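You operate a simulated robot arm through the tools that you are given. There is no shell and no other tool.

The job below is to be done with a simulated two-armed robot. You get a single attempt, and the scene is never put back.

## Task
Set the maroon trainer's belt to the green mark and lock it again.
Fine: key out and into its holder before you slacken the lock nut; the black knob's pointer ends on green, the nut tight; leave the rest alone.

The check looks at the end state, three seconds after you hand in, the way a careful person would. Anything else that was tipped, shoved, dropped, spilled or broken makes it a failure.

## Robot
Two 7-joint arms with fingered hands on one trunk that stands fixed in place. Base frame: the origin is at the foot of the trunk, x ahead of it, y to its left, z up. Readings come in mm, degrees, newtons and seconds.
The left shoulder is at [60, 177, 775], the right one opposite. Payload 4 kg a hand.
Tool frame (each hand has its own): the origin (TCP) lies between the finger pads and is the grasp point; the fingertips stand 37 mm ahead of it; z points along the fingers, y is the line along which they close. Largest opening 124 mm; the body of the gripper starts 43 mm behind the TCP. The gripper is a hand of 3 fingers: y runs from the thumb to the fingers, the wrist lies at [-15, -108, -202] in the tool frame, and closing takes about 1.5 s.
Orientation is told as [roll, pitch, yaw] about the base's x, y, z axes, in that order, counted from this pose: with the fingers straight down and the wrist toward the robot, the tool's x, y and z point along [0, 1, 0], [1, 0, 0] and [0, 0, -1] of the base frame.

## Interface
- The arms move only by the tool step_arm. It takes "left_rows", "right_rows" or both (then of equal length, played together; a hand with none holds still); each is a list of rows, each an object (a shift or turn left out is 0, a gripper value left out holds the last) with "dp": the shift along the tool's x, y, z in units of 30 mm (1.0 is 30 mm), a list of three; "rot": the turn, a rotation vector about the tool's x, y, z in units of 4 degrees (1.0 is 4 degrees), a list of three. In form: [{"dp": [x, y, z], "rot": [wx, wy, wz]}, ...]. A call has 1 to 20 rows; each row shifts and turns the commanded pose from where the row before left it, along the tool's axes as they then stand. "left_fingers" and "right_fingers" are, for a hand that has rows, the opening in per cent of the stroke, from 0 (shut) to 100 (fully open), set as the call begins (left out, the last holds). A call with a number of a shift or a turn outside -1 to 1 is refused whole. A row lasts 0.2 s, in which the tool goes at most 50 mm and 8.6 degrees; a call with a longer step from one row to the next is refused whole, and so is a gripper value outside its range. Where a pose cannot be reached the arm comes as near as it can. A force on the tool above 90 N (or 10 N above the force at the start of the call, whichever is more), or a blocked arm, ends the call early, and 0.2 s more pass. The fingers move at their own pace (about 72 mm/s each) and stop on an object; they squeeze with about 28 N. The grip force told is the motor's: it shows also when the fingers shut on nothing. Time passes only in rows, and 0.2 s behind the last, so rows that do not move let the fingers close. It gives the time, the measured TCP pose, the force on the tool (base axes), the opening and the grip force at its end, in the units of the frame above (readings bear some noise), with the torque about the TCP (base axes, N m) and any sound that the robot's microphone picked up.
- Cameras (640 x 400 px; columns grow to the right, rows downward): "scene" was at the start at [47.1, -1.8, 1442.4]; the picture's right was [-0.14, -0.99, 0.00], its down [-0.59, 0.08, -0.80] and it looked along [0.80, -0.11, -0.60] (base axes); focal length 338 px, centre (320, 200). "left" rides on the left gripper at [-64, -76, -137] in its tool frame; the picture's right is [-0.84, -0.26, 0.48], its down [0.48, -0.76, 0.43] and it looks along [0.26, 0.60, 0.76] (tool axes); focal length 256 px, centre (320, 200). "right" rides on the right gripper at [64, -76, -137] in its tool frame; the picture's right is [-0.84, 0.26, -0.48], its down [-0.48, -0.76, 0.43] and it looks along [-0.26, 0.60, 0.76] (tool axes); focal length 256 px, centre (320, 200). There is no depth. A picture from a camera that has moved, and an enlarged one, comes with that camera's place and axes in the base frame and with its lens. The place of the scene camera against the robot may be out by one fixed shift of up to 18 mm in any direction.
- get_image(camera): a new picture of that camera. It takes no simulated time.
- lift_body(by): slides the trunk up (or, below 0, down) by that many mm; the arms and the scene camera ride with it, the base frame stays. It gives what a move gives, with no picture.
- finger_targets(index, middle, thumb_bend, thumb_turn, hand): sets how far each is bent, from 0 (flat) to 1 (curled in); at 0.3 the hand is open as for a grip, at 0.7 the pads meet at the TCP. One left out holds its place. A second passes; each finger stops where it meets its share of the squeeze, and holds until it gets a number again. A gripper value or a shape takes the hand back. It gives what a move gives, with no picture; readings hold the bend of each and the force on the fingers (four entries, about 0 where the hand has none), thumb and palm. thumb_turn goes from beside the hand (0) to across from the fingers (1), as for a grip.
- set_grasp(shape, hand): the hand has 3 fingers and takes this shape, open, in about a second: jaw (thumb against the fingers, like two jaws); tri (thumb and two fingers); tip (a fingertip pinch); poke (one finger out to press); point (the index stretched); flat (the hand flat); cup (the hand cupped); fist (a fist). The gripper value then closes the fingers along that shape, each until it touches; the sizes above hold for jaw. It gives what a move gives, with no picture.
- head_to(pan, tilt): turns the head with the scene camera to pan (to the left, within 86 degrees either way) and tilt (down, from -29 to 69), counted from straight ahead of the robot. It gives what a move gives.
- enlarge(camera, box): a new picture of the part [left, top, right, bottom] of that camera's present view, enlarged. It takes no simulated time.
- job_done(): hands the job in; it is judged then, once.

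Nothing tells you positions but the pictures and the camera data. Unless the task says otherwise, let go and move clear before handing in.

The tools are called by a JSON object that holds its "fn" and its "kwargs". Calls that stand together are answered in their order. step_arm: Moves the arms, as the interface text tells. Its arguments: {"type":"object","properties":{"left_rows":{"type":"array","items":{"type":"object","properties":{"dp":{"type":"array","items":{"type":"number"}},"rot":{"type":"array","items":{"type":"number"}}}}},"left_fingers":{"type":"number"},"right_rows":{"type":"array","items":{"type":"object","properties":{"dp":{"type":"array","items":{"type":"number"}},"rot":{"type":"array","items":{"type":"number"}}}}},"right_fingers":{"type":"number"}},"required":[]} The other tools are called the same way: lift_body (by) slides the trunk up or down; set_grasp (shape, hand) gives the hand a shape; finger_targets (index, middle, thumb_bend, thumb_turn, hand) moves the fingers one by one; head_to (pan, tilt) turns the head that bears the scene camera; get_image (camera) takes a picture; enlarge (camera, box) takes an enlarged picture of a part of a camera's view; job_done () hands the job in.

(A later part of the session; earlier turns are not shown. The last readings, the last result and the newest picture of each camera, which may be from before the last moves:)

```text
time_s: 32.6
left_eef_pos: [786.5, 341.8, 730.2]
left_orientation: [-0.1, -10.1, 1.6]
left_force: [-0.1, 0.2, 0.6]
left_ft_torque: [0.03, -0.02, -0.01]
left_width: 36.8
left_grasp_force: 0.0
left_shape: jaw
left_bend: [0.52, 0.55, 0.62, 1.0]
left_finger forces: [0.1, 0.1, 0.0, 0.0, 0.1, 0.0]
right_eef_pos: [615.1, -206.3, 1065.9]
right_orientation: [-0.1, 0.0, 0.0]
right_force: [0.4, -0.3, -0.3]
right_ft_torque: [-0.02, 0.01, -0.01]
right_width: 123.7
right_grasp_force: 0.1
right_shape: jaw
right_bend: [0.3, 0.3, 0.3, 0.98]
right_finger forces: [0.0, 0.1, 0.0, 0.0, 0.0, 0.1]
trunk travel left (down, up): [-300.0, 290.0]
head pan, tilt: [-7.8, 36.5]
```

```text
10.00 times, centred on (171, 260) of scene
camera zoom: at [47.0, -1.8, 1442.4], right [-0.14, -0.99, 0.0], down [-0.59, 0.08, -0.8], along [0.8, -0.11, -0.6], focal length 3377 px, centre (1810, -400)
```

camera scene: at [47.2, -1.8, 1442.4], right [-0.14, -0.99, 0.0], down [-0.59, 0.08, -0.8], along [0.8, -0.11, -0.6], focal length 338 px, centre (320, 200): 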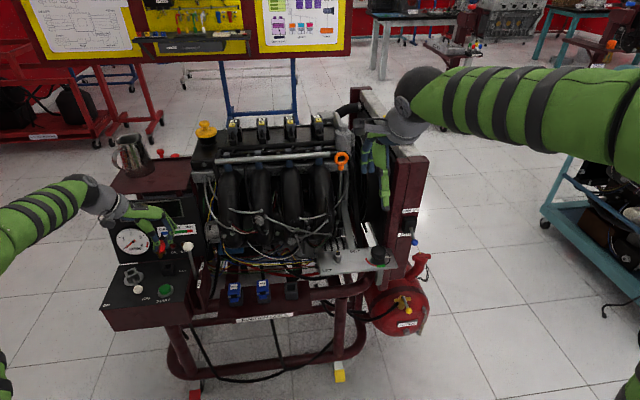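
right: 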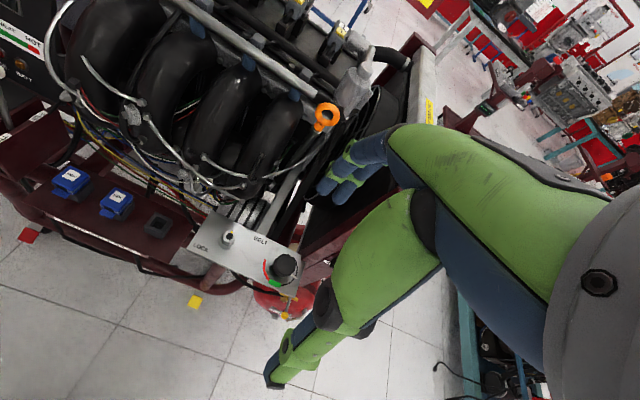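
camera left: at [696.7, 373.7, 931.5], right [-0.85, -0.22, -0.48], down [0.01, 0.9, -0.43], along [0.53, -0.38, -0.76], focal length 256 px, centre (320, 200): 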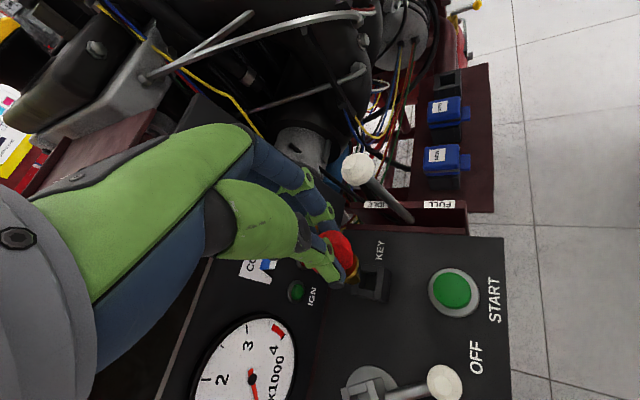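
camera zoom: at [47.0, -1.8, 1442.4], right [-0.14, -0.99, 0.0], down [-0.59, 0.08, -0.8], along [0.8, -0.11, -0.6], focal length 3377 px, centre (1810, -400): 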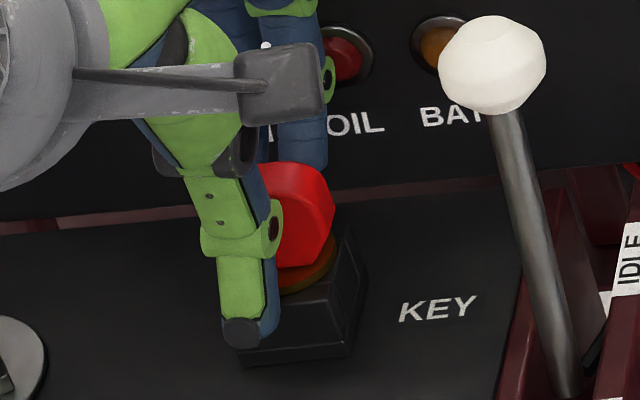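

The key has dropped into the holder with its collar on the rim. I'm retracting straight up, clear of the key.

{"fn": "step_arm", "kwargs": {"left_rows": [{"dp": [0, 0.06, -0.33]}, {"dp": [0, 0.09, -0.5]}, {"dp": [0, 0.116, -0.657]}, {"dp": [0, 0.116, -0.657]}, {"dp": [0, 0.116, -0.657]}, {"dp": [0, 0.116, -0.657]}, {}]}}

{"fn": "get_image", "kwargs": {"camera": "left"}}

{"fn": "enlarge", "kwargs": {"camera": "left", "box": [340, 220, 440, 300]}}

{"fn": "enlarge", "kwargs": {"camera": "scene", "box": [155, 240, 187, 280]}}

```text
time_s: 34.2
left_eef_pos: [785.7, 343.5, 835.8]
left_orientation: [0.0, -10.0, 1.6]
left_force: [-0.8, -0.1, 0.0]
left_ft_torque: [-0.02, -0.03, 0.02]
left_width: 37.1
left_grasp_force: 0.0
left_shape: jaw
left_bend: [0.52, 0.55, 0.62, 1.0]
left_finger forces: [0.0, 0.0, 0.0, 0.0, 0.0, 0.1]
right_eef_pos: [614.6, -204.5, 1065.5]
right_orientation: [-0.1, -0.1, -0.1]
right_force: [-0.1, 0.3, 0.2]
right_ft_torque: [0.0, 0.02, -0.01]
right_width: 123.9
right_grasp_force: 0.1
right_shape: jaw
right_bend: [0.3, 0.3, 0.3, 0.98]
right_finger forces: [0.0, 0.1, 0.1, 0.0, 0.0, 0.1]
trunk travel left (down, up): [-300.0, 290.0]
head pan, tilt: [-7.8, 36.5]
```

```text
taken
camera left: at [688.7, 276.6, 955.8], right [-0.15, -0.84, -0.52], down [-0.69, 0.46, -0.56], along [0.71, 0.28, -0.65], focal length 256 px, centre (320, 200)
```

left: 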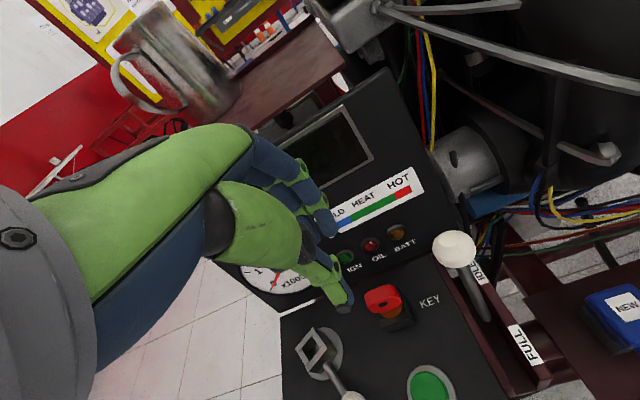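

```text
5.00 times, centred on (390, 260) of left
camera zoom: at [688.7, 276.6, 955.8], right [-0.15, -0.84, -0.52], down [-0.69, 0.46, -0.56], along [0.71, 0.28, -0.65], focal length 1280 px, centre (-30, -100)
```

zoom: 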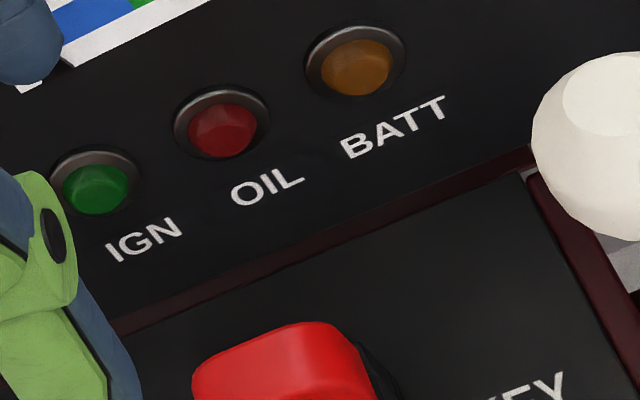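

```text
10.00 times, centred on (171, 260) of scene
camera zoom: at [47.0, -1.8, 1442.4], right [-0.14, -0.99, 0.0], down [-0.59, 0.08, -0.8], along [0.8, -0.11, -0.6], focal length 3377 px, centre (1810, -400)
```

zoom: 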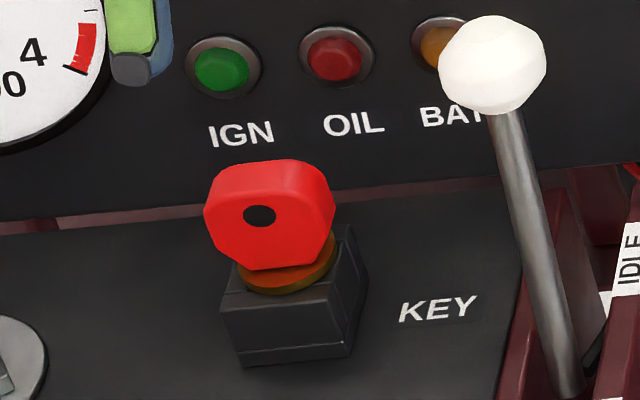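

{"fn": "enlarge", "kwargs": {"camera": "left", "box": [340, 270, 440, 345]}}

{"fn": "enlarge", "kwargs": {"camera": "scene", "box": [100, 230, 210, 310]}}

```text
5.33 times, centred on (390, 308) of left
camera zoom: at [688.7, 276.6, 955.8], right [-0.15, -0.84, -0.52], down [-0.69, 0.46, -0.56], along [0.71, 0.28, -0.65], focal length 1365 px, centre (-53, -373)
```

zoom: 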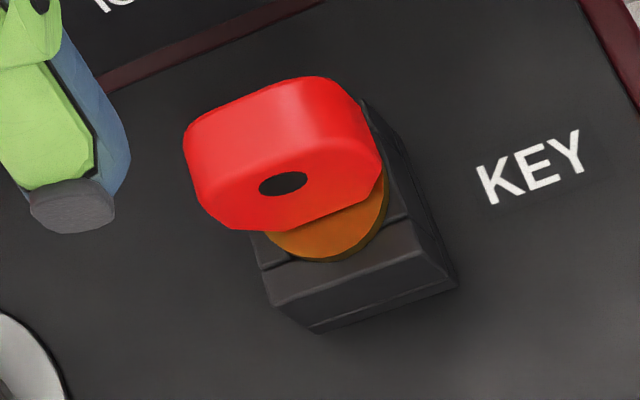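

```text
5.00 times, centred on (155, 270) of scene
camera zoom: at [47.0, -1.8, 1442.4], right [-0.14, -0.99, 0.0], down [-0.59, 0.08, -0.8], along [0.8, -0.11, -0.6], focal length 1689 px, centre (1145, -150)
```

zoom: 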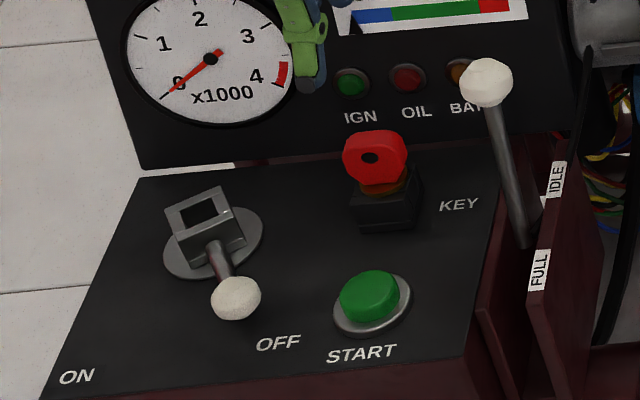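

The key is properly seated in its holder and the lever is still at OFF. Next I'll retract the left arm and bring the right hand above the belt plate for a closer look at the lock nut and knob.

{"fn": "step_arm", "kwargs": {"left_rows": [{"dp": [0, -0.3, -0.92]}, {"dp": [0, -0.5, -0.92]}, {"dp": [0, -0.6, -0.92]}, {"dp": [0, -0.6, -0.92]}, {"dp": [0, -0.6, -0.92]}, {"dp": [0, -0.6, -0.92]}, {"dp": [0, -0.6, -0.92]}, {"rot": [1, 0, 0]}, {"rot": [1, 0, 0]}, {"rot": [0.5, 0, 0]}], "right_rows": [{"dp": [0.03, 0.3, 0.907]}, {"dp": [0.03, 0.3, 0.907]}, {"dp": [0.03, 0.3, 0.907]}, {"dp": [0.03, 0.3, 0.907]}, {"dp": [0.03, 0.3, 0.907]}, {}, {}, {}, {}, {}]}}

{"fn": "get_image", "kwargs": {"camera": "right"}}

{"fn": "get_image", "kwargs": {"camera": "scene"}}

```text
time_s: 36.4
left_eef_pos: [642.1, 339.5, 1005.4]
left_orientation: [0.0, 0.0, 1.6]
left_force: [-1.2, 0.2, -0.5]
left_ft_torque: [0.01, 0.04, 0.0]
left_width: 36.9
left_grasp_force: 0.0
left_shape: jaw
left_bend: [0.52, 0.55, 0.62, 1.0]
left_finger forces: [0.0, 0.0, 0.0, 0.0, 0.1, 0.0]
right_eef_pos: [660.3, -199.7, 930.6]
right_orientation: [0.1, 0.0, 0.0]
right_force: [0.1, 0.0, 0.2]
right_ft_torque: [0.02, 0.01, 0.02]
right_width: 123.7
right_grasp_force: 0.1
right_shape: jaw
right_bend: [0.3, 0.3, 0.3, 0.98]
right_finger forces: [0.0, 0.1, 0.0, 0.0, 0.1, 0.0]
trunk travel left (down, up): [-300.0, 290.0]
head pan, tilt: [-7.8, 36.5]
```

```text
taken
camera right: at [584.5, -135.2, 1068.3], right [0.26, -0.84, 0.48], down [-0.76, -0.48, -0.43], along [0.6, -0.26, -0.76], focal length 256 px, centre (320, 200)
```

right: 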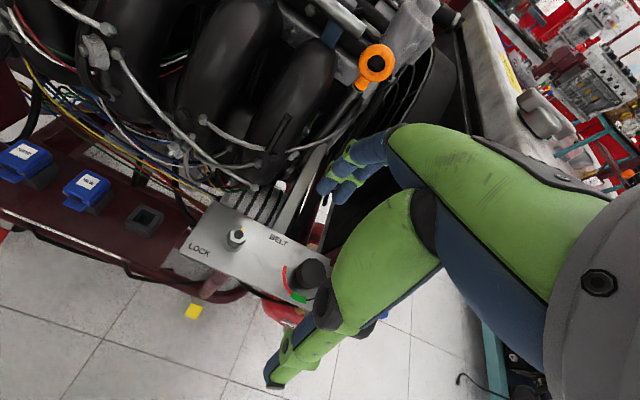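

```text
taken
camera scene: at [47.0, -1.8, 1442.4], right [-0.14, -0.99, 0.0], down [-0.59, 0.08, -0.8], along [0.8, -0.11, -0.6], focal length 338 px, centre (320, 200)
```

scene: 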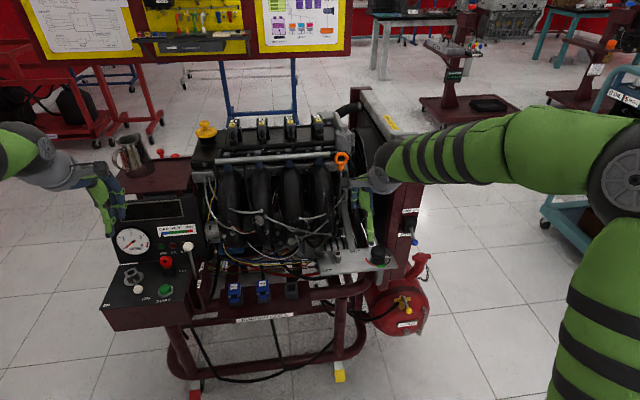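

{"fn": "enlarge", "kwargs": {"camera": "right", "box": [180, 190, 340, 310]}}

{"fn": "enlarge", "kwargs": {"camera": "right", "box": [215, 220, 255, 255]}}

{"fn": "enlarge", "kwargs": {"camera": "right", "box": [270, 245, 340, 310]}}

{"fn": "enlarge", "kwargs": {"camera": "scene", "box": [310, 235, 400, 285]}}

```text
3.33 times, centred on (260, 250) of right
camera zoom: at [584.5, -135.2, 1068.3], right [0.26, -0.84, 0.48], down [-0.76, -0.48, -0.43], along [0.6, -0.26, -0.76], focal length 853 px, centre (520, 33)
```

zoom: 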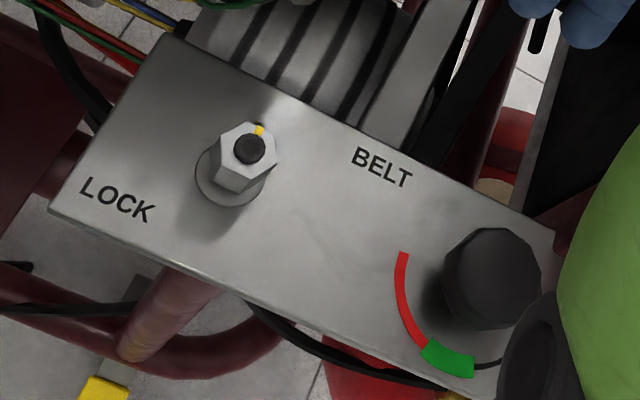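

```text
11.43 times, centred on (235, 238) of right
camera zoom: at [584.5, -135.2, 1068.3], right [0.26, -0.84, 0.48], down [-0.76, -0.48, -0.43], along [0.6, -0.26, -0.76], focal length 2926 px, centre (1291, -229)
```

zoom: 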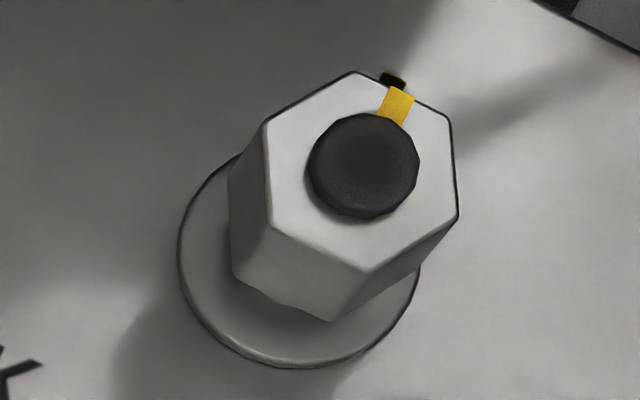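

```text
6.15 times, centred on (305, 278) of right
camera zoom: at [584.5, -135.2, 1068.3], right [0.26, -0.84, 0.48], down [-0.76, -0.48, -0.43], along [0.6, -0.26, -0.76], focal length 1575 px, centre (412, -277)
```

zoom: 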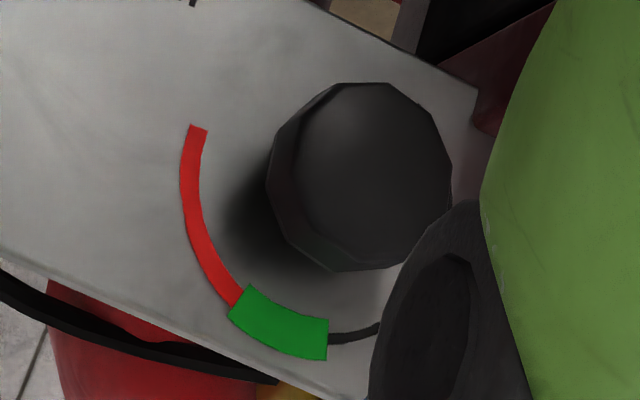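

```text
7.11 times, centred on (355, 260) of scene
camera zoom: at [47.0, -1.8, 1442.4], right [-0.14, -0.99, 0.0], down [-0.59, 0.08, -0.8], along [0.8, -0.11, -0.6], focal length 2402 px, centre (71, -227)
```

zoom: 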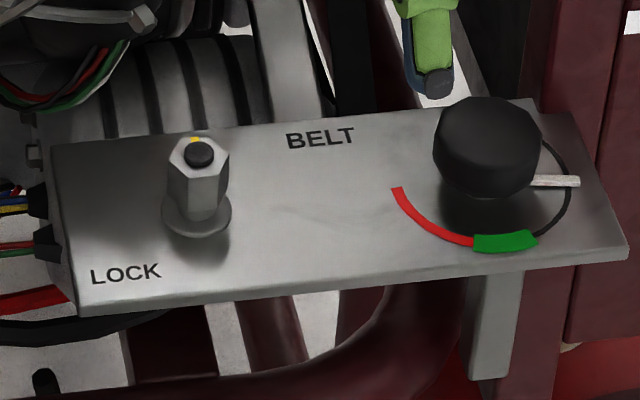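

The nut is a 21.7 mm hex about 29 mm tall. Its yellow witness mark points along +x and its flats face ±x. I'll check what stands behind the nut before descending, to avoid touching the engine.

{"fn": "enlarge", "kwargs": {"camera": "right", "box": [130, 60, 350, 230]}}

{"fn": "enlarge", "kwargs": {"camera": "scene", "box": [270, 130, 440, 270]}}

```text
2.35 times, centred on (240, 145) of right
camera zoom: at [584.5, -135.2, 1068.3], right [0.26, -0.84, 0.48], down [-0.76, -0.48, -0.43], along [0.6, -0.26, -0.76], focal length 602 px, centre (508, 329)
```

zoom: 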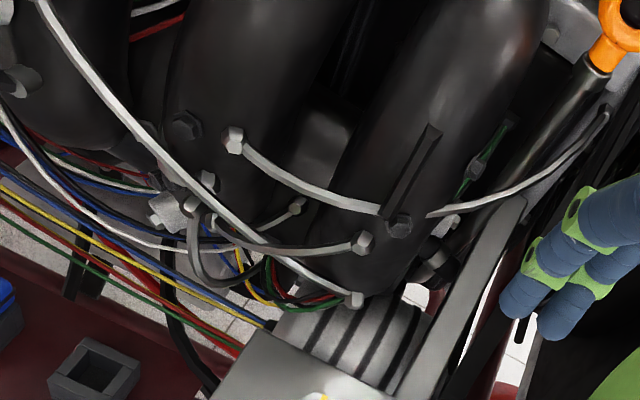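

```text
2.86 times, centred on (355, 200) of scene
camera zoom: at [47.0, -1.8, 1442.4], right [-0.14, -0.99, 0.0], down [-0.59, 0.08, -0.8], along [0.8, -0.11, -0.6], focal length 965 px, centre (220, 200)
```

zoom: 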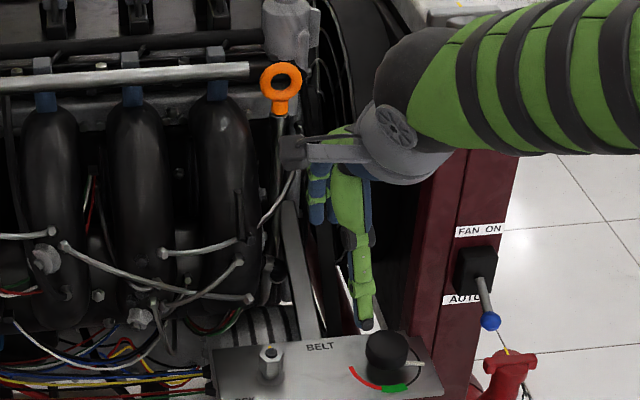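

The nearest engine parts, bolts and a pipe, sit at x≈804–822, which leaves room for the hand. I'll partly close the right hand and hover above the nut to refine its position.

{"fn": "step_arm", "kwargs": {"right_rows": [{}, {}, {"dp": [0.36, 0.58, 0.5]}, {"dp": [0.36, 0.58, 0.5]}, {"dp": [0.36, 0.58, 0.6]}, {"dp": [0.36, 0.58, 0.6]}, {}], "right_fingers": 35}}

{"fn": "get_image", "kwargs": {"camera": "right"}}

{"fn": "enlarge", "kwargs": {"camera": "scene", "box": [270, 170, 440, 290]}}

```text
time_s: 38.0
left_eef_pos: [642.8, 339.2, 1005.9]
left_orientation: [0.0, 0.1, 1.6]
left_force: [-0.2, 0.0, -0.2]
left_ft_torque: [0.04, 0.01, -0.04]
left_width: 37.1
left_grasp_force: 0.1
left_shape: jaw
left_bend: [0.52, 0.55, 0.62, 1.0]
left_finger forces: [0.0, 0.0, 0.0, 0.0, 0.1, 0.0]
right_eef_pos: [728.8, -156.8, 863.3]
right_orientation: [0.0, -0.1, 0.0]
right_force: [-0.4, -0.1, -0.5]
right_ft_torque: [0.01, -0.01, 0.01]
right_width: 43.6
right_grasp_force: 0.0
right_shape: jaw
right_bend: [0.49, 0.52, 0.6, 1.0]
right_finger forces: [0.0, 0.0, 0.0, 0.0, 0.0, 0.1]
trunk travel left (down, up): [-300.0, 290.0]
head pan, tilt: [-7.8, 36.5]
```

```text
taken
camera right: at [652.0, -91.8, 1001.1], right [0.26, -0.84, 0.48], down [-0.76, -0.48, -0.43], along [0.6, -0.26, -0.76], focal length 256 px, centre (320, 200)
```

right: 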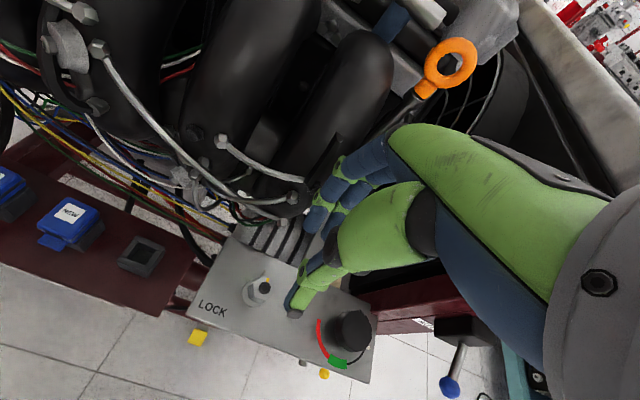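

```text
3.33 times, centred on (355, 230) of scene
camera zoom: at [47.2, -1.7, 1442.4], right [-0.14, -0.99, 0.0], down [-0.59, 0.08, -0.8], along [0.8, -0.11, -0.6], focal length 1126 px, centre (203, 100)
```

zoom: 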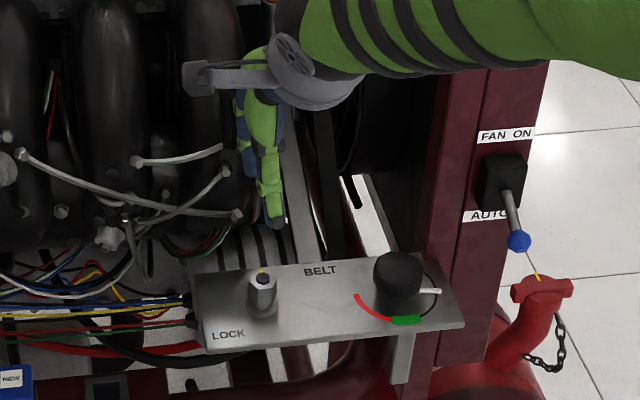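

{"fn": "enlarge", "kwargs": {"camera": "right", "box": [235, 265, 285, 315]}}

{"fn": "enlarge", "kwargs": {"camera": "right", "box": [305, 300, 385, 380]}}

{"fn": "enlarge", "kwargs": {"camera": "right", "box": [210, 120, 390, 330]}}

```text
8.00 times, centred on (260, 290) of right
camera zoom: at [652.0, -91.8, 1001.1], right [0.26, -0.84, 0.48], down [-0.76, -0.48, -0.43], along [0.6, -0.26, -0.76], focal length 2048 px, centre (800, -520)
```

zoom: 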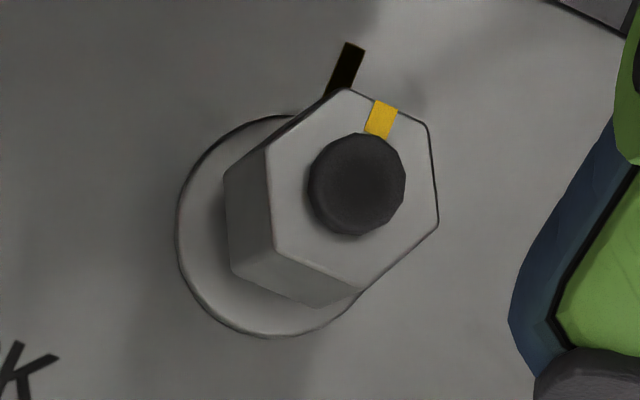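

```text
5.00 times, centred on (345, 340) of right
camera zoom: at [652.0, -91.8, 1001.1], right [0.26, -0.84, 0.48], down [-0.76, -0.48, -0.43], along [0.6, -0.26, -0.76], focal length 1280 px, centre (195, -500)
```

zoom: 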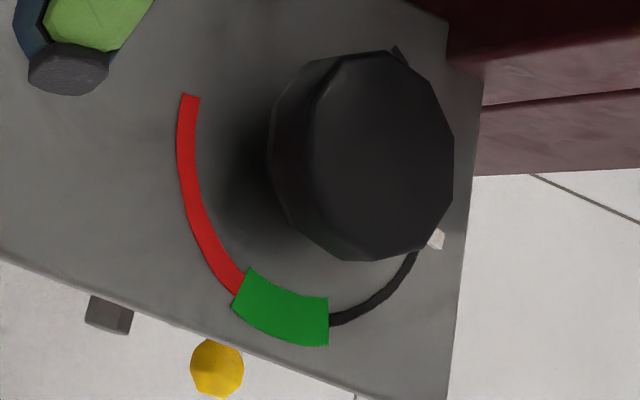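

```text
1.90 times, centred on (300, 225) of right
camera zoom: at [652.0, -91.8, 1001.1], right [0.26, -0.84, 0.48], down [-0.76, -0.48, -0.43], along [0.6, -0.26, -0.76], focal length 488 px, centre (358, 152)
```

zoom: 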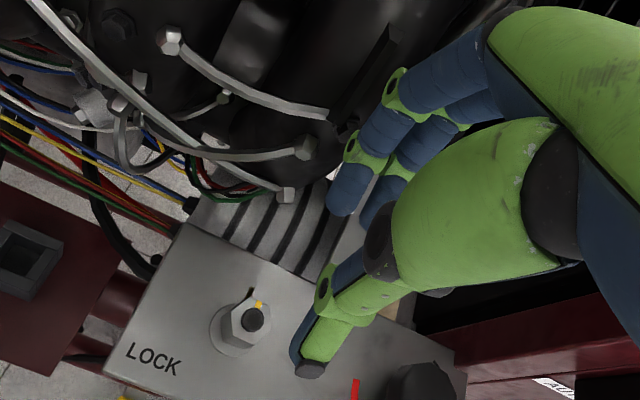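

From the two right-camera views the nut top is at about (726,-156,735) and the plate at z≈700–708. I'll descend to just above the nut and check the alignment visually.

{"fn": "step_arm", "kwargs": {"right_rows": [{"dp": [0.02, -0.03, 0.6]}, {"dp": [0.01, -0.03, 0.6]}, {"dp": [0, 0, 0.6]}, {"dp": [0, 0, 0.6]}, {}]}}

{"fn": "enlarge", "kwargs": {"camera": "right", "box": [200, 160, 360, 320]}}

{"fn": "enlarge", "kwargs": {"camera": "scene", "box": [300, 200, 380, 280]}}

```text
time_s: 39.2
left_eef_pos: [641.3, 338.2, 1006.1]
left_orientation: [0.1, -0.1, 1.6]
left_force: [0.4, 0.7, 0.3]
left_ft_torque: [0.01, 0.02, -0.01]
left_width: 37.1
left_grasp_force: 0.1
left_shape: jaw
left_bend: [0.52, 0.55, 0.62, 1.0]
left_finger forces: [0.1, 0.0, 0.0, 0.1, 0.1, 0.0]
right_eef_pos: [724.0, -157.3, 790.7]
right_orientation: [-0.1, 0.2, -0.2]
right_force: [-17.0, -4.0, -1.8]
right_ft_torque: [0.06, -0.12, -0.34]
right_width: 40.1
right_grasp_force: 0.0
right_shape: jaw
right_bend: [0.49, 0.58, 0.6, 1.0]
right_finger forces: [0.1, 17.7, 0.1, 0.1, 0.1, 0.0]
trunk travel left (down, up): [-300.0, 290.0]
head pan, tilt: [-7.8, 36.5]
```

```text
2.50 times, centred on (280, 240) of right
camera zoom: at [647.8, -92.0, 927.7], right [0.26, -0.84, 0.48], down [-0.76, -0.48, -0.43], along [0.59, -0.26, -0.76], focal length 640 px, centre (420, 100)
```

zoom: 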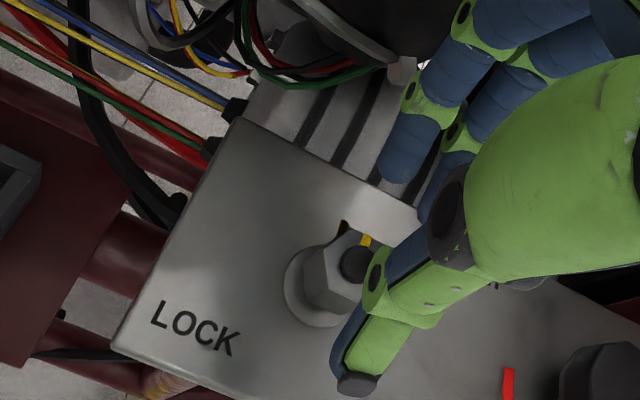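

```text
5.00 times, centred on (340, 240) of scene
camera zoom: at [45.9, -2.1, 1442.2], right [-0.14, -0.99, 0.0], down [-0.59, 0.08, -0.8], along [0.8, -0.11, -0.59], focal length 1689 px, centre (220, 0)
```

zoom: 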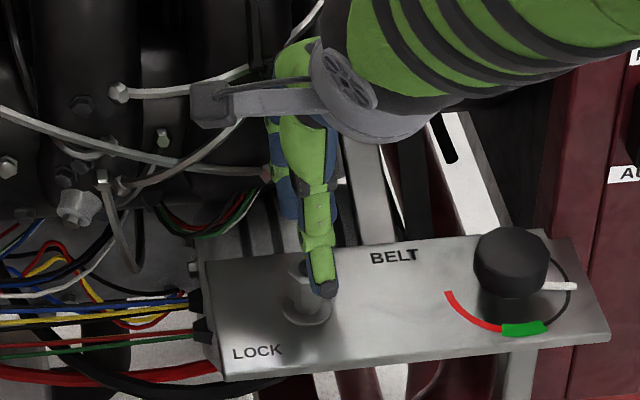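

A finger just brushed an engine bolt (17 N) because the jaws at yaw 0 point at the engine. I'll back off up and towards the robot, then use a yaw of about 60°, which also lies on the nut's flats, to stay clear.

{"fn": "step_arm", "kwargs": {"right_rows": [{"dp": [0, -0.4, -0.1]}, {"dp": [0, -0.4, -0.5]}, {"dp": [0, 0, -0.9]}, {"dp": [0, 0, -0.9]}, {}]}}

{"fn": "enlarge", "kwargs": {"camera": "scene", "box": [310, 70, 450, 300]}}

{"fn": "enlarge", "kwargs": {"camera": "right", "box": [120, 0, 420, 300]}}

```text
time_s: 40.4
left_eef_pos: [641.3, 339.1, 1005.3]
left_orientation: [0.0, 0.0, 1.6]
left_force: [0.2, 0.0, -0.4]
left_ft_torque: [0.01, -0.01, 0.0]
left_width: 37.0
left_grasp_force: 0.1
left_shape: jaw
left_bend: [0.52, 0.55, 0.62, 1.0]
left_finger forces: [0.0, 0.0, 0.1, 0.0, 0.1, 0.1]
right_eef_pos: [702.9, -156.9, 864.7]
right_orientation: [0.0, 0.0, -0.1]
right_force: [0.1, 0.1, -0.6]
right_ft_torque: [0.03, 0.0, 0.01]
right_width: 43.6
right_grasp_force: 0.1
right_shape: jaw
right_bend: [0.49, 0.52, 0.6, 1.0]
right_finger forces: [0.0, 0.0, 0.0, 0.0, 0.1, 0.0]
trunk travel left (down, up): [-300.0, 290.0]
head pan, tilt: [-7.8, 36.5]
```

```text
1.74 times, centred on (380, 185) of scene
camera zoom: at [47.0, -1.8, 1442.4], right [-0.14, -0.99, 0.0], down [-0.59, 0.08, -0.8], along [0.8, -0.11, -0.6], focal length 587 px, centre (216, 226)
```

zoom: 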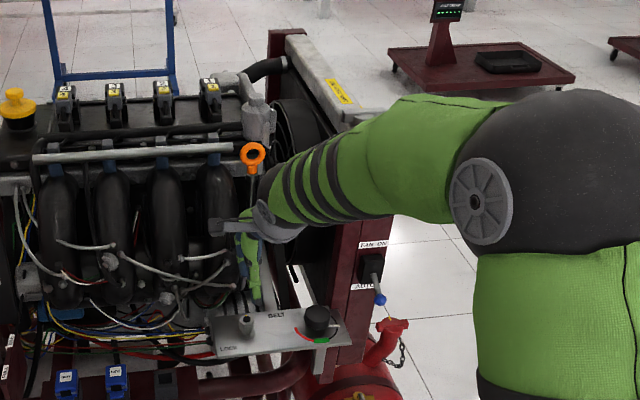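

```text
1.33 times, centred on (270, 150) of right
camera zoom: at [626.1, -92.6, 1001.2], right [0.26, -0.84, 0.48], down [-0.76, -0.48, -0.43], along [0.6, -0.26, -0.76], focal length 341 px, centre (387, 267)
```

zoom: 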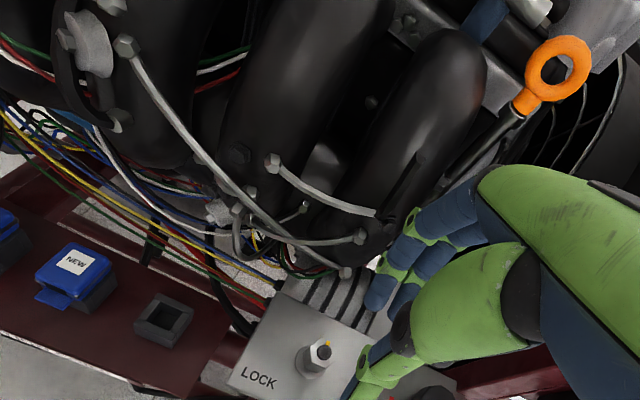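

The clear orientation for this nut is a hand yaw between about −70° and −15°, which suits the left hand better. I'll move the right arm out of the way and yaw the left hand to −60°, which is on the flats.

{"fn": "step_arm", "kwargs": {"right_rows": [{"dp": [-0.5, -0.67, -0.67]}, {"dp": [-0.81, -0.67, -0.67]}, {"dp": [-0.81, -0.67, -0.67]}, {"dp": [-0.81, -0.67, -0.67]}, {"dp": [-0.81, -0.67, -0.67]}, {"dp": [-0.81, -0.67, -0.67]}, {"dp": [-0.81, -0.67, -0.67]}, {}, {}, {}, {}, {}, {}, {}, {}, {}], "left_rows": [{"rot": [0, 0, 1]}, {"rot": [0, 0, 1]}, {"rot": [0, 0, 1]}, {"rot": [0, 0, 1]}, {"rot": [0, 0, 1]}, {"rot": [0, 0, 1]}, {"rot": [0, 0, 1]}, {"rot": [0, 0, 1]}, {"rot": [0, 0, 1]}, {"rot": [0, 0, 1]}, {"rot": [0, 0, 1]}, {"rot": [0, 0, 1]}, {"rot": [0, 0, 1]}, {"rot": [0, 0, 1]}, {"rot": [0, 0, 1]}, {"rot": [0, 0, 0.4]}], "left_fingers": 35}}

{"fn": "get_image", "kwargs": {"camera": "scene"}}

```text
time_s: 43.8
left_eef_pos: [641.5, 338.2, 1005.6]
left_orientation: [0.0, 0.0, -60.0]
left_force: [-0.1, -0.2, 0.5]
left_ft_torque: [0.03, -0.01, 0.01]
left_width: 43.0
left_grasp_force: 0.2
left_shape: jaw
left_bend: [0.49, 0.52, 0.6, 1.0]
left_finger forces: [0.1, 0.1, 0.0, 0.1, 0.0, 0.0]
right_eef_pos: [564.1, -317.4, 1003.8]
right_orientation: [0.0, 0.0, 0.0]
right_force: [0.0, 0.0, 0.2]
right_ft_torque: [-0.02, 0.01, 0.03]
right_width: 43.8
right_grasp_force: 0.1
right_shape: jaw
right_bend: [0.49, 0.52, 0.6, 1.0]
right_finger forces: [0.0, 0.0, 0.0, 0.0, 0.0, 0.1]
trunk travel left (down, up): [-300.0, 290.0]
head pan, tilt: [-7.8, 36.5]
```

```text
taken
camera scene: at [47.1, -1.8, 1442.4], right [-0.14, -0.99, 0.0], down [-0.59, 0.08, -0.8], along [0.8, -0.11, -0.6], focal length 338 px, centre (320, 200)
```

scene: 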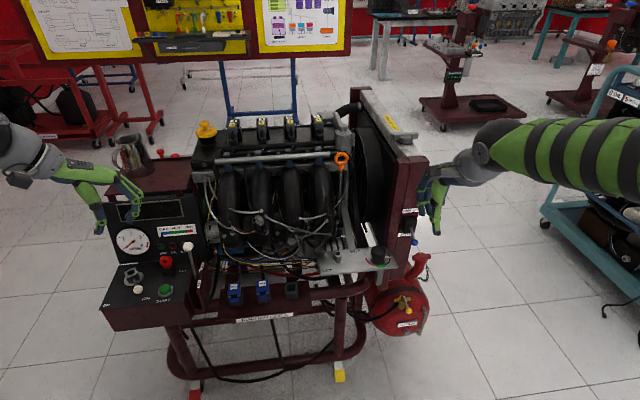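

{"fn": "step_arm", "kwargs": {"left_rows": [{"dp": [-0.523, 0.95, 0.1]}, {"dp": [-0.523, 0.95, 0.1]}, {"dp": [-0.523, 0.95, 0.1]}, {"dp": [-0.523, 0.95, 0.1]}, {"dp": [-0.523, 0.95, 0.1]}, {"dp": [-0.523, 0.95, 0.2]}, {"dp": [-0.523, 0.95, 0.2]}, {"dp": [-0.523, 0.95, 0.2]}, {"dp": [-0.523, 0.95, 0.2]}, {"dp": [-0.523, 0.95, 0.2]}, {"dp": [-0.523, 0.95, 0.2]}, {"dp": [-0.523, 0.95, 0.2]}, {"dp": [-0.523, 0.95, 0.3]}, {"dp": [-0.523, 0.95, 0.3]}, {"dp": [-0.523, 0.95, 0.3]}, {}]}}

{"fn": "get_image", "kwargs": {"camera": "scene"}}

{"fn": "get_image", "kwargs": {"camera": "left"}}

```text
time_s: 47.2
left_eef_pos: [651.0, -148.5, 923.5]
left_orientation: [0.0, 0.0, -60.1]
left_force: [0.3, 0.0, 1.0]
left_ft_torque: [0.03, 0.0, 0.01]
left_width: 43.1
left_grasp_force: 0.1
left_shape: jaw
left_bend: [0.49, 0.52, 0.6, 1.0]
left_finger forces: [0.0, 0.0, 0.0, 0.0, 0.1, 0.0]
right_eef_pos: [565.1, -317.7, 1003.2]
right_orientation: [0.0, 0.0, 0.0]
right_force: [0.1, 0.0, 0.5]
right_ft_torque: [0.03, 0.0, 0.04]
right_width: 43.4
right_grasp_force: 0.0
right_shape: jaw
right_bend: [0.49, 0.52, 0.6, 1.0]
right_finger forces: [0.1, 0.1, 0.0, 0.0, 0.0, 0.0]
trunk travel left (down, up): [-300.0, 290.0]
head pan, tilt: [-7.8, 36.5]
```

```text
taken
camera scene: at [47.1, -2.0, 1442.4], right [-0.14, -0.99, 0.0], down [-0.59, 0.08, -0.8], along [0.8, -0.11, -0.6], focal length 338 px, centre (320, 200)
```

scene: 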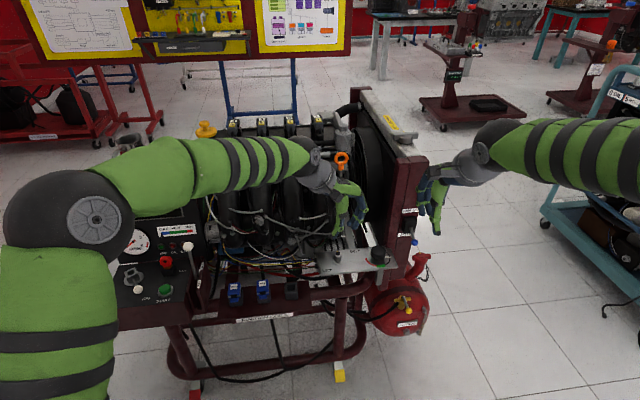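

```text
taken
camera left: at [556.9, -115.1, 1058.9], right [-0.85, -0.2, -0.48], down [0.04, 0.9, -0.43], along [0.52, -0.39, -0.76], focal length 256 px, centre (320, 200)
```

left: 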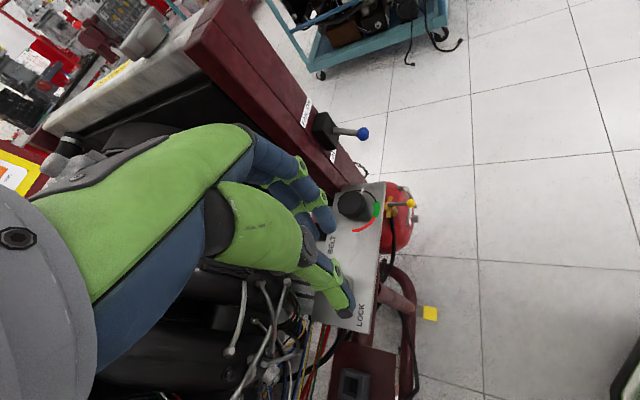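

{"fn": "step_arm", "kwargs": {"left_rows": [{"dp": [0.68, 0.49, 0.8]}, {"dp": [0.68, 0.49, 0.8]}, {"dp": [0.68, 0.49, 0.8]}, {}]}}

{"fn": "get_image", "kwargs": {"camera": "left"}}

{"fn": "enlarge", "kwargs": {"camera": "scene", "box": [280, 140, 440, 290]}}

```text
time_s: 48.2
left_eef_pos: [726.8, -157.0, 850.7]
left_orientation: [-0.1, 0.1, -59.9]
left_force: [-0.7, 0.8, -0.9]
left_ft_torque: [-0.02, 0.01, -0.01]
left_width: 43.1
left_grasp_force: 0.1
left_shape: jaw
left_bend: [0.49, 0.52, 0.6, 1.0]
left_finger forces: [0.0, 0.0, 0.0, 0.0, 0.0, 0.1]
right_eef_pos: [563.8, -317.7, 1004.1]
right_orientation: [0.0, 0.0, 0.0]
right_force: [0.1, 0.2, 0.1]
right_ft_torque: [0.02, 0.03, 0.0]
right_width: 43.5
right_grasp_force: 0.1
right_shape: jaw
right_bend: [0.49, 0.52, 0.6, 1.0]
right_finger forces: [0.1, 0.0, 0.0, 0.1, 0.0, 0.0]
trunk travel left (down, up): [-300.0, 290.0]
head pan, tilt: [-7.8, 36.5]
```

```text
taken
camera left: at [632.6, -122.5, 987.7], right [-0.85, -0.2, -0.48], down [0.04, 0.9, -0.43], along [0.52, -0.39, -0.76], focal length 256 px, centre (320, 200)
```

left: 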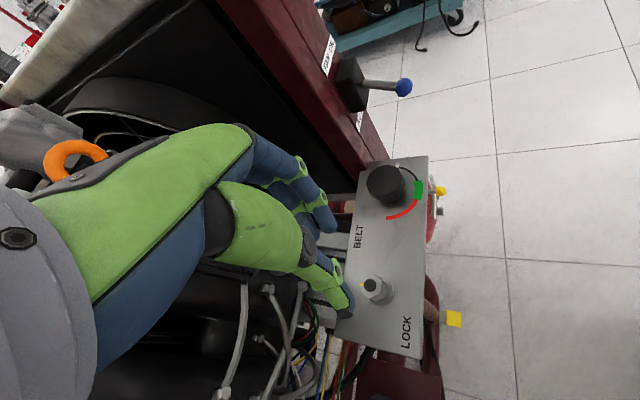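

```text
2.67 times, centred on (360, 215) of scene
camera zoom: at [47.2, -2.0, 1442.4], right [-0.14, -0.99, 0.0], down [-0.59, 0.08, -0.8], along [0.8, -0.11, -0.6], focal length 901 px, centre (213, 160)
```

zoom: 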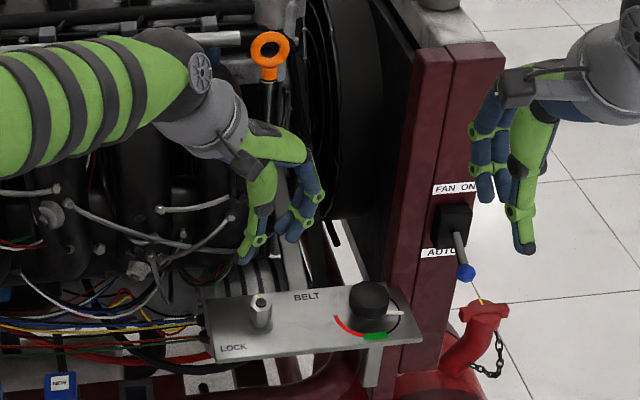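

{"fn": "enlarge", "kwargs": {"camera": "left", "box": [345, 260, 415, 320]}}

{"fn": "enlarge", "kwargs": {"camera": "left", "box": [350, 150, 440, 230]}}

```text
6.67 times, centred on (380, 290) of left
camera zoom: at [632.6, -122.5, 987.7], right [-0.85, -0.2, -0.48], down [0.04, 0.9, -0.43], along [0.52, -0.39, -0.76], focal length 1707 px, centre (-80, -400)
```

zoom: 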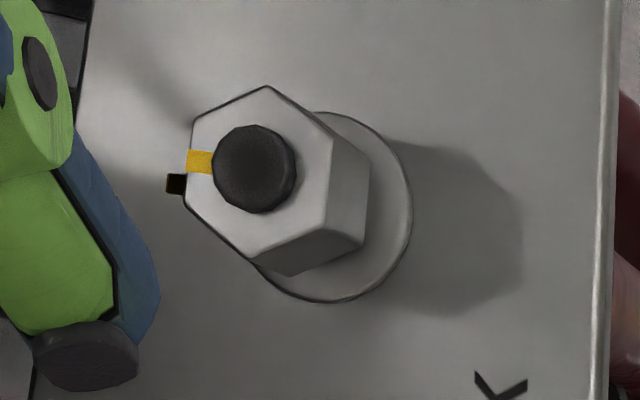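

```text
5.00 times, centred on (395, 190) of left
camera zoom: at [632.6, -122.5, 987.7], right [-0.85, -0.2, -0.48], down [0.04, 0.9, -0.43], along [0.52, -0.39, -0.76], focal length 1280 px, centre (-55, 250)
```

zoom: 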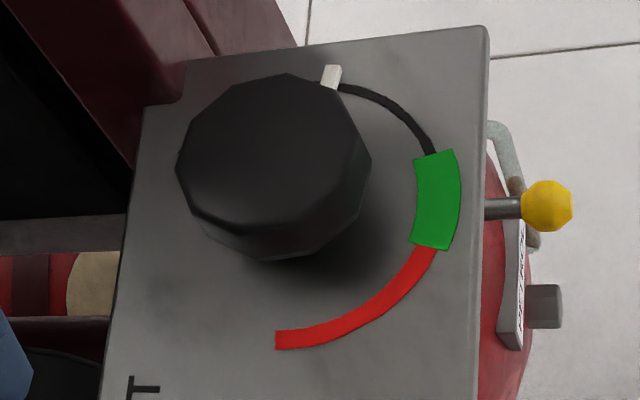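

Left-camera triangulation puts the nut top at about (724.4,-155,736). I'll centre over it and descend to just above.

{"fn": "step_arm", "kwargs": {"left_rows": [{"dp": [-0.037, -0.1, 0.5]}, {"dp": [0, 0, 0.7]}, {"dp": [0, 0, 0.7]}, {}]}}

{"fn": "enlarge", "kwargs": {"camera": "left", "box": [270, 190, 430, 310]}}

{"fn": "enlarge", "kwargs": {"camera": "scene", "box": [300, 190, 380, 280]}}

```text
time_s: 49.2
left_eef_pos: [724.2, -152.9, 792.8]
left_orientation: [0.0, 0.0, -59.9]
left_force: [0.0, -0.1, 0.4]
left_ft_torque: [0.02, 0.04, 0.01]
left_width: 42.8
left_grasp_force: 0.1
left_shape: jaw
left_bend: [0.49, 0.52, 0.6, 1.0]
left_finger forces: [0.1, 0.0, 0.0, 0.0, 0.0, 0.0]
right_eef_pos: [564.1, -317.0, 1004.2]
right_orientation: [0.0, 0.0, 0.0]
right_force: [0.5, -0.4, -0.4]
right_ft_torque: [-0.05, -0.01, -0.02]
right_width: 43.6
right_grasp_force: 0.1
right_shape: jaw
right_bend: [0.49, 0.52, 0.6, 1.0]
right_finger forces: [0.0, 0.2, 0.1, 0.0, 0.1, 0.1]
trunk travel left (down, up): [-300.0, 290.0]
head pan, tilt: [-7.8, 36.5]
```

```text
3.33 times, centred on (350, 250) of left
camera zoom: at [630.5, -119.7, 930.0], right [-0.85, -0.2, -0.48], down [0.04, 0.9, -0.43], along [0.52, -0.39, -0.76], focal length 853 px, centre (220, 33)
```

zoom: 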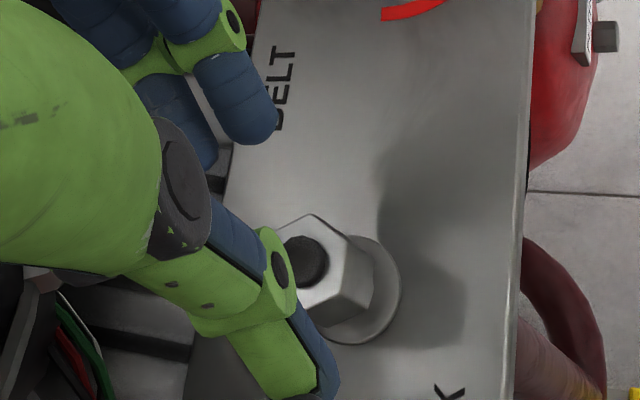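

```text
4.44 times, centred on (340, 235) of scene
camera zoom: at [47.2, -1.9, 1442.4], right [-0.14, -0.99, 0.0], down [-0.59, 0.08, -0.8], along [0.8, -0.11, -0.6], focal length 1501 px, centre (231, 44)
```

zoom: 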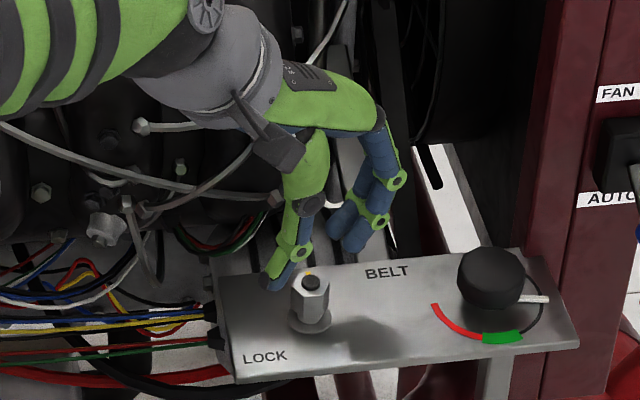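

{"fn": "step_arm", "kwargs": {"left_rows": [{"dp": [-0.06, 0.03, 0.2]}, {"dp": [0, 0, 0.35]}, {}]}}

{"fn": "enlarge", "kwargs": {"camera": "left", "box": [270, 190, 430, 310]}}

{"fn": "enlarge", "kwargs": {"camera": "scene", "box": [310, 220, 370, 280]}}

```text
time_s: 50.0
left_eef_pos: [724.4, -156.9, 777.5]
left_orientation: [0.0, 0.0, -60.0]
left_force: [0.3, -0.8, -0.3]
left_ft_torque: [-0.06, -0.02, -0.02]
left_width: 43.3
left_grasp_force: 0.0
left_shape: jaw
left_bend: [0.49, 0.52, 0.6, 1.0]
left_finger forces: [0.0, 0.0, 0.0, 0.0, 0.0, 0.0]
right_eef_pos: [564.4, -317.3, 1004.3]
right_orientation: [0.0, 0.0, 0.0]
right_force: [-0.1, -0.2, -0.1]
right_ft_torque: [-0.02, 0.02, 0.01]
right_width: 43.6
right_grasp_force: 0.1
right_shape: jaw
right_bend: [0.49, 0.52, 0.6, 1.0]
right_finger forces: [0.0, 0.0, 0.0, 0.0, 0.0, 0.0]
trunk travel left (down, up): [-300.0, 290.0]
head pan, tilt: [-7.8, 36.5]
```

```text
3.33 times, centred on (350, 250) of left
camera zoom: at [629.9, -121.7, 913.9], right [-0.85, -0.2, -0.48], down [0.04, 0.9, -0.43], along [0.52, -0.39, -0.76], focal length 853 px, centre (220, 33)
```

zoom: 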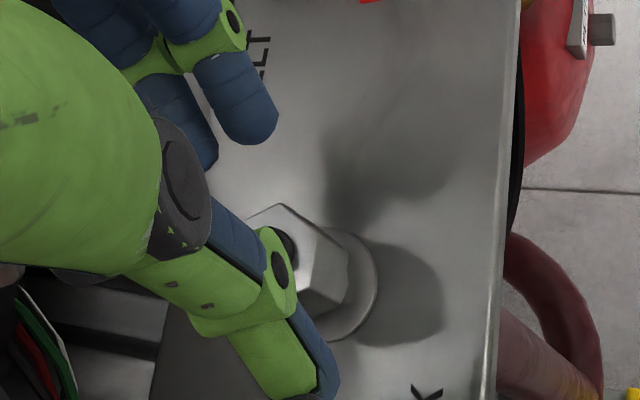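

```text
6.67 times, centred on (340, 250) of scene
camera zoom: at [47.1, -1.9, 1442.4], right [-0.14, -0.99, 0.0], down [-0.59, 0.08, -0.8], along [0.8, -0.11, -0.6], focal length 2252 px, centre (187, -133)
```

zoom: 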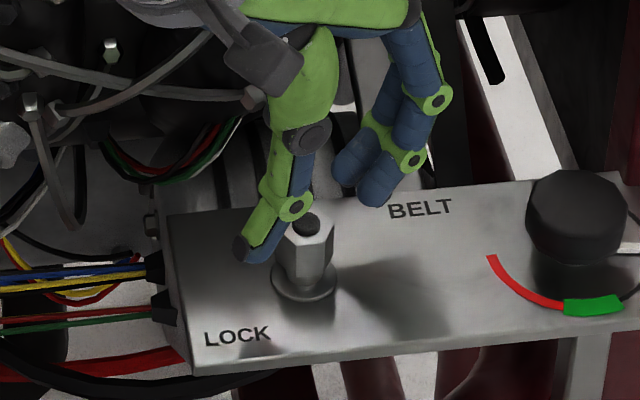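

{"fn": "step_arm", "kwargs": {"left_rows": [{"dp": [0, 0, 0.35]}, {"dp": [0, 0, 0.35]}, {}]}}

{"fn": "enlarge", "kwargs": {"camera": "left", "box": [270, 190, 430, 310]}}

{"fn": "enlarge", "kwargs": {"camera": "scene", "box": [310, 220, 370, 280]}}

```text
time_s: 50.8
left_eef_pos: [722.7, -156.1, 755.8]
left_orientation: [-0.1, -0.1, -60.0]
left_force: [-0.3, 0.5, 0.8]
left_ft_torque: [0.02, -0.01, 0.03]
left_width: 43.3
left_grasp_force: 0.0
left_shape: jaw
left_bend: [0.49, 0.52, 0.6, 1.0]
left_finger forces: [0.1, 0.1, 0.0, 0.0, 0.0, 0.0]
right_eef_pos: [564.2, -316.7, 1003.7]
right_orientation: [0.0, 0.0, -0.1]
right_force: [-0.8, 0.2, -0.2]
right_ft_torque: [-0.03, 0.0, 0.02]
right_width: 43.3
right_grasp_force: 0.0
right_shape: jaw
right_bend: [0.49, 0.52, 0.6, 1.0]
right_finger forces: [0.0, 0.0, 0.0, 0.0, 0.0, 0.0]
trunk travel left (down, up): [-300.0, 290.0]
head pan, tilt: [-7.8, 36.5]
```

```text
3.33 times, centred on (350, 250) of left
camera zoom: at [628.7, -121.7, 893.0], right [-0.85, -0.2, -0.48], down [0.04, 0.9, -0.43], along [0.52, -0.39, -0.76], focal length 853 px, centre (220, 33)
```

zoom: 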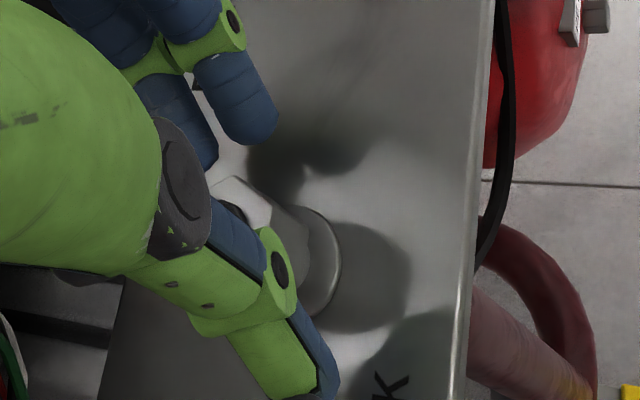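

```text
6.67 times, centred on (340, 250) of scene
camera zoom: at [47.1, -1.9, 1442.4], right [-0.14, -0.99, 0.0], down [-0.59, 0.08, -0.8], along [0.8, -0.11, -0.6], focal length 2252 px, centre (187, -133)
```

zoom: 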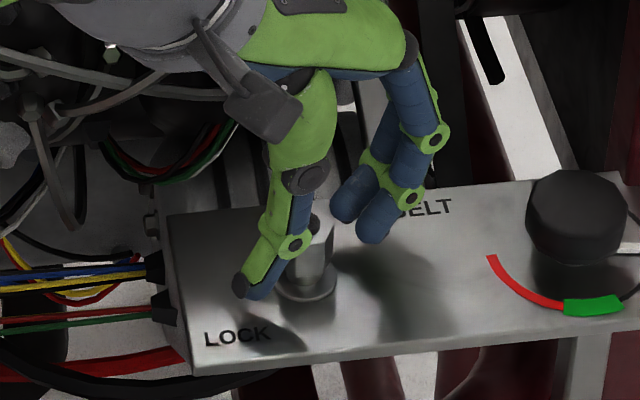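

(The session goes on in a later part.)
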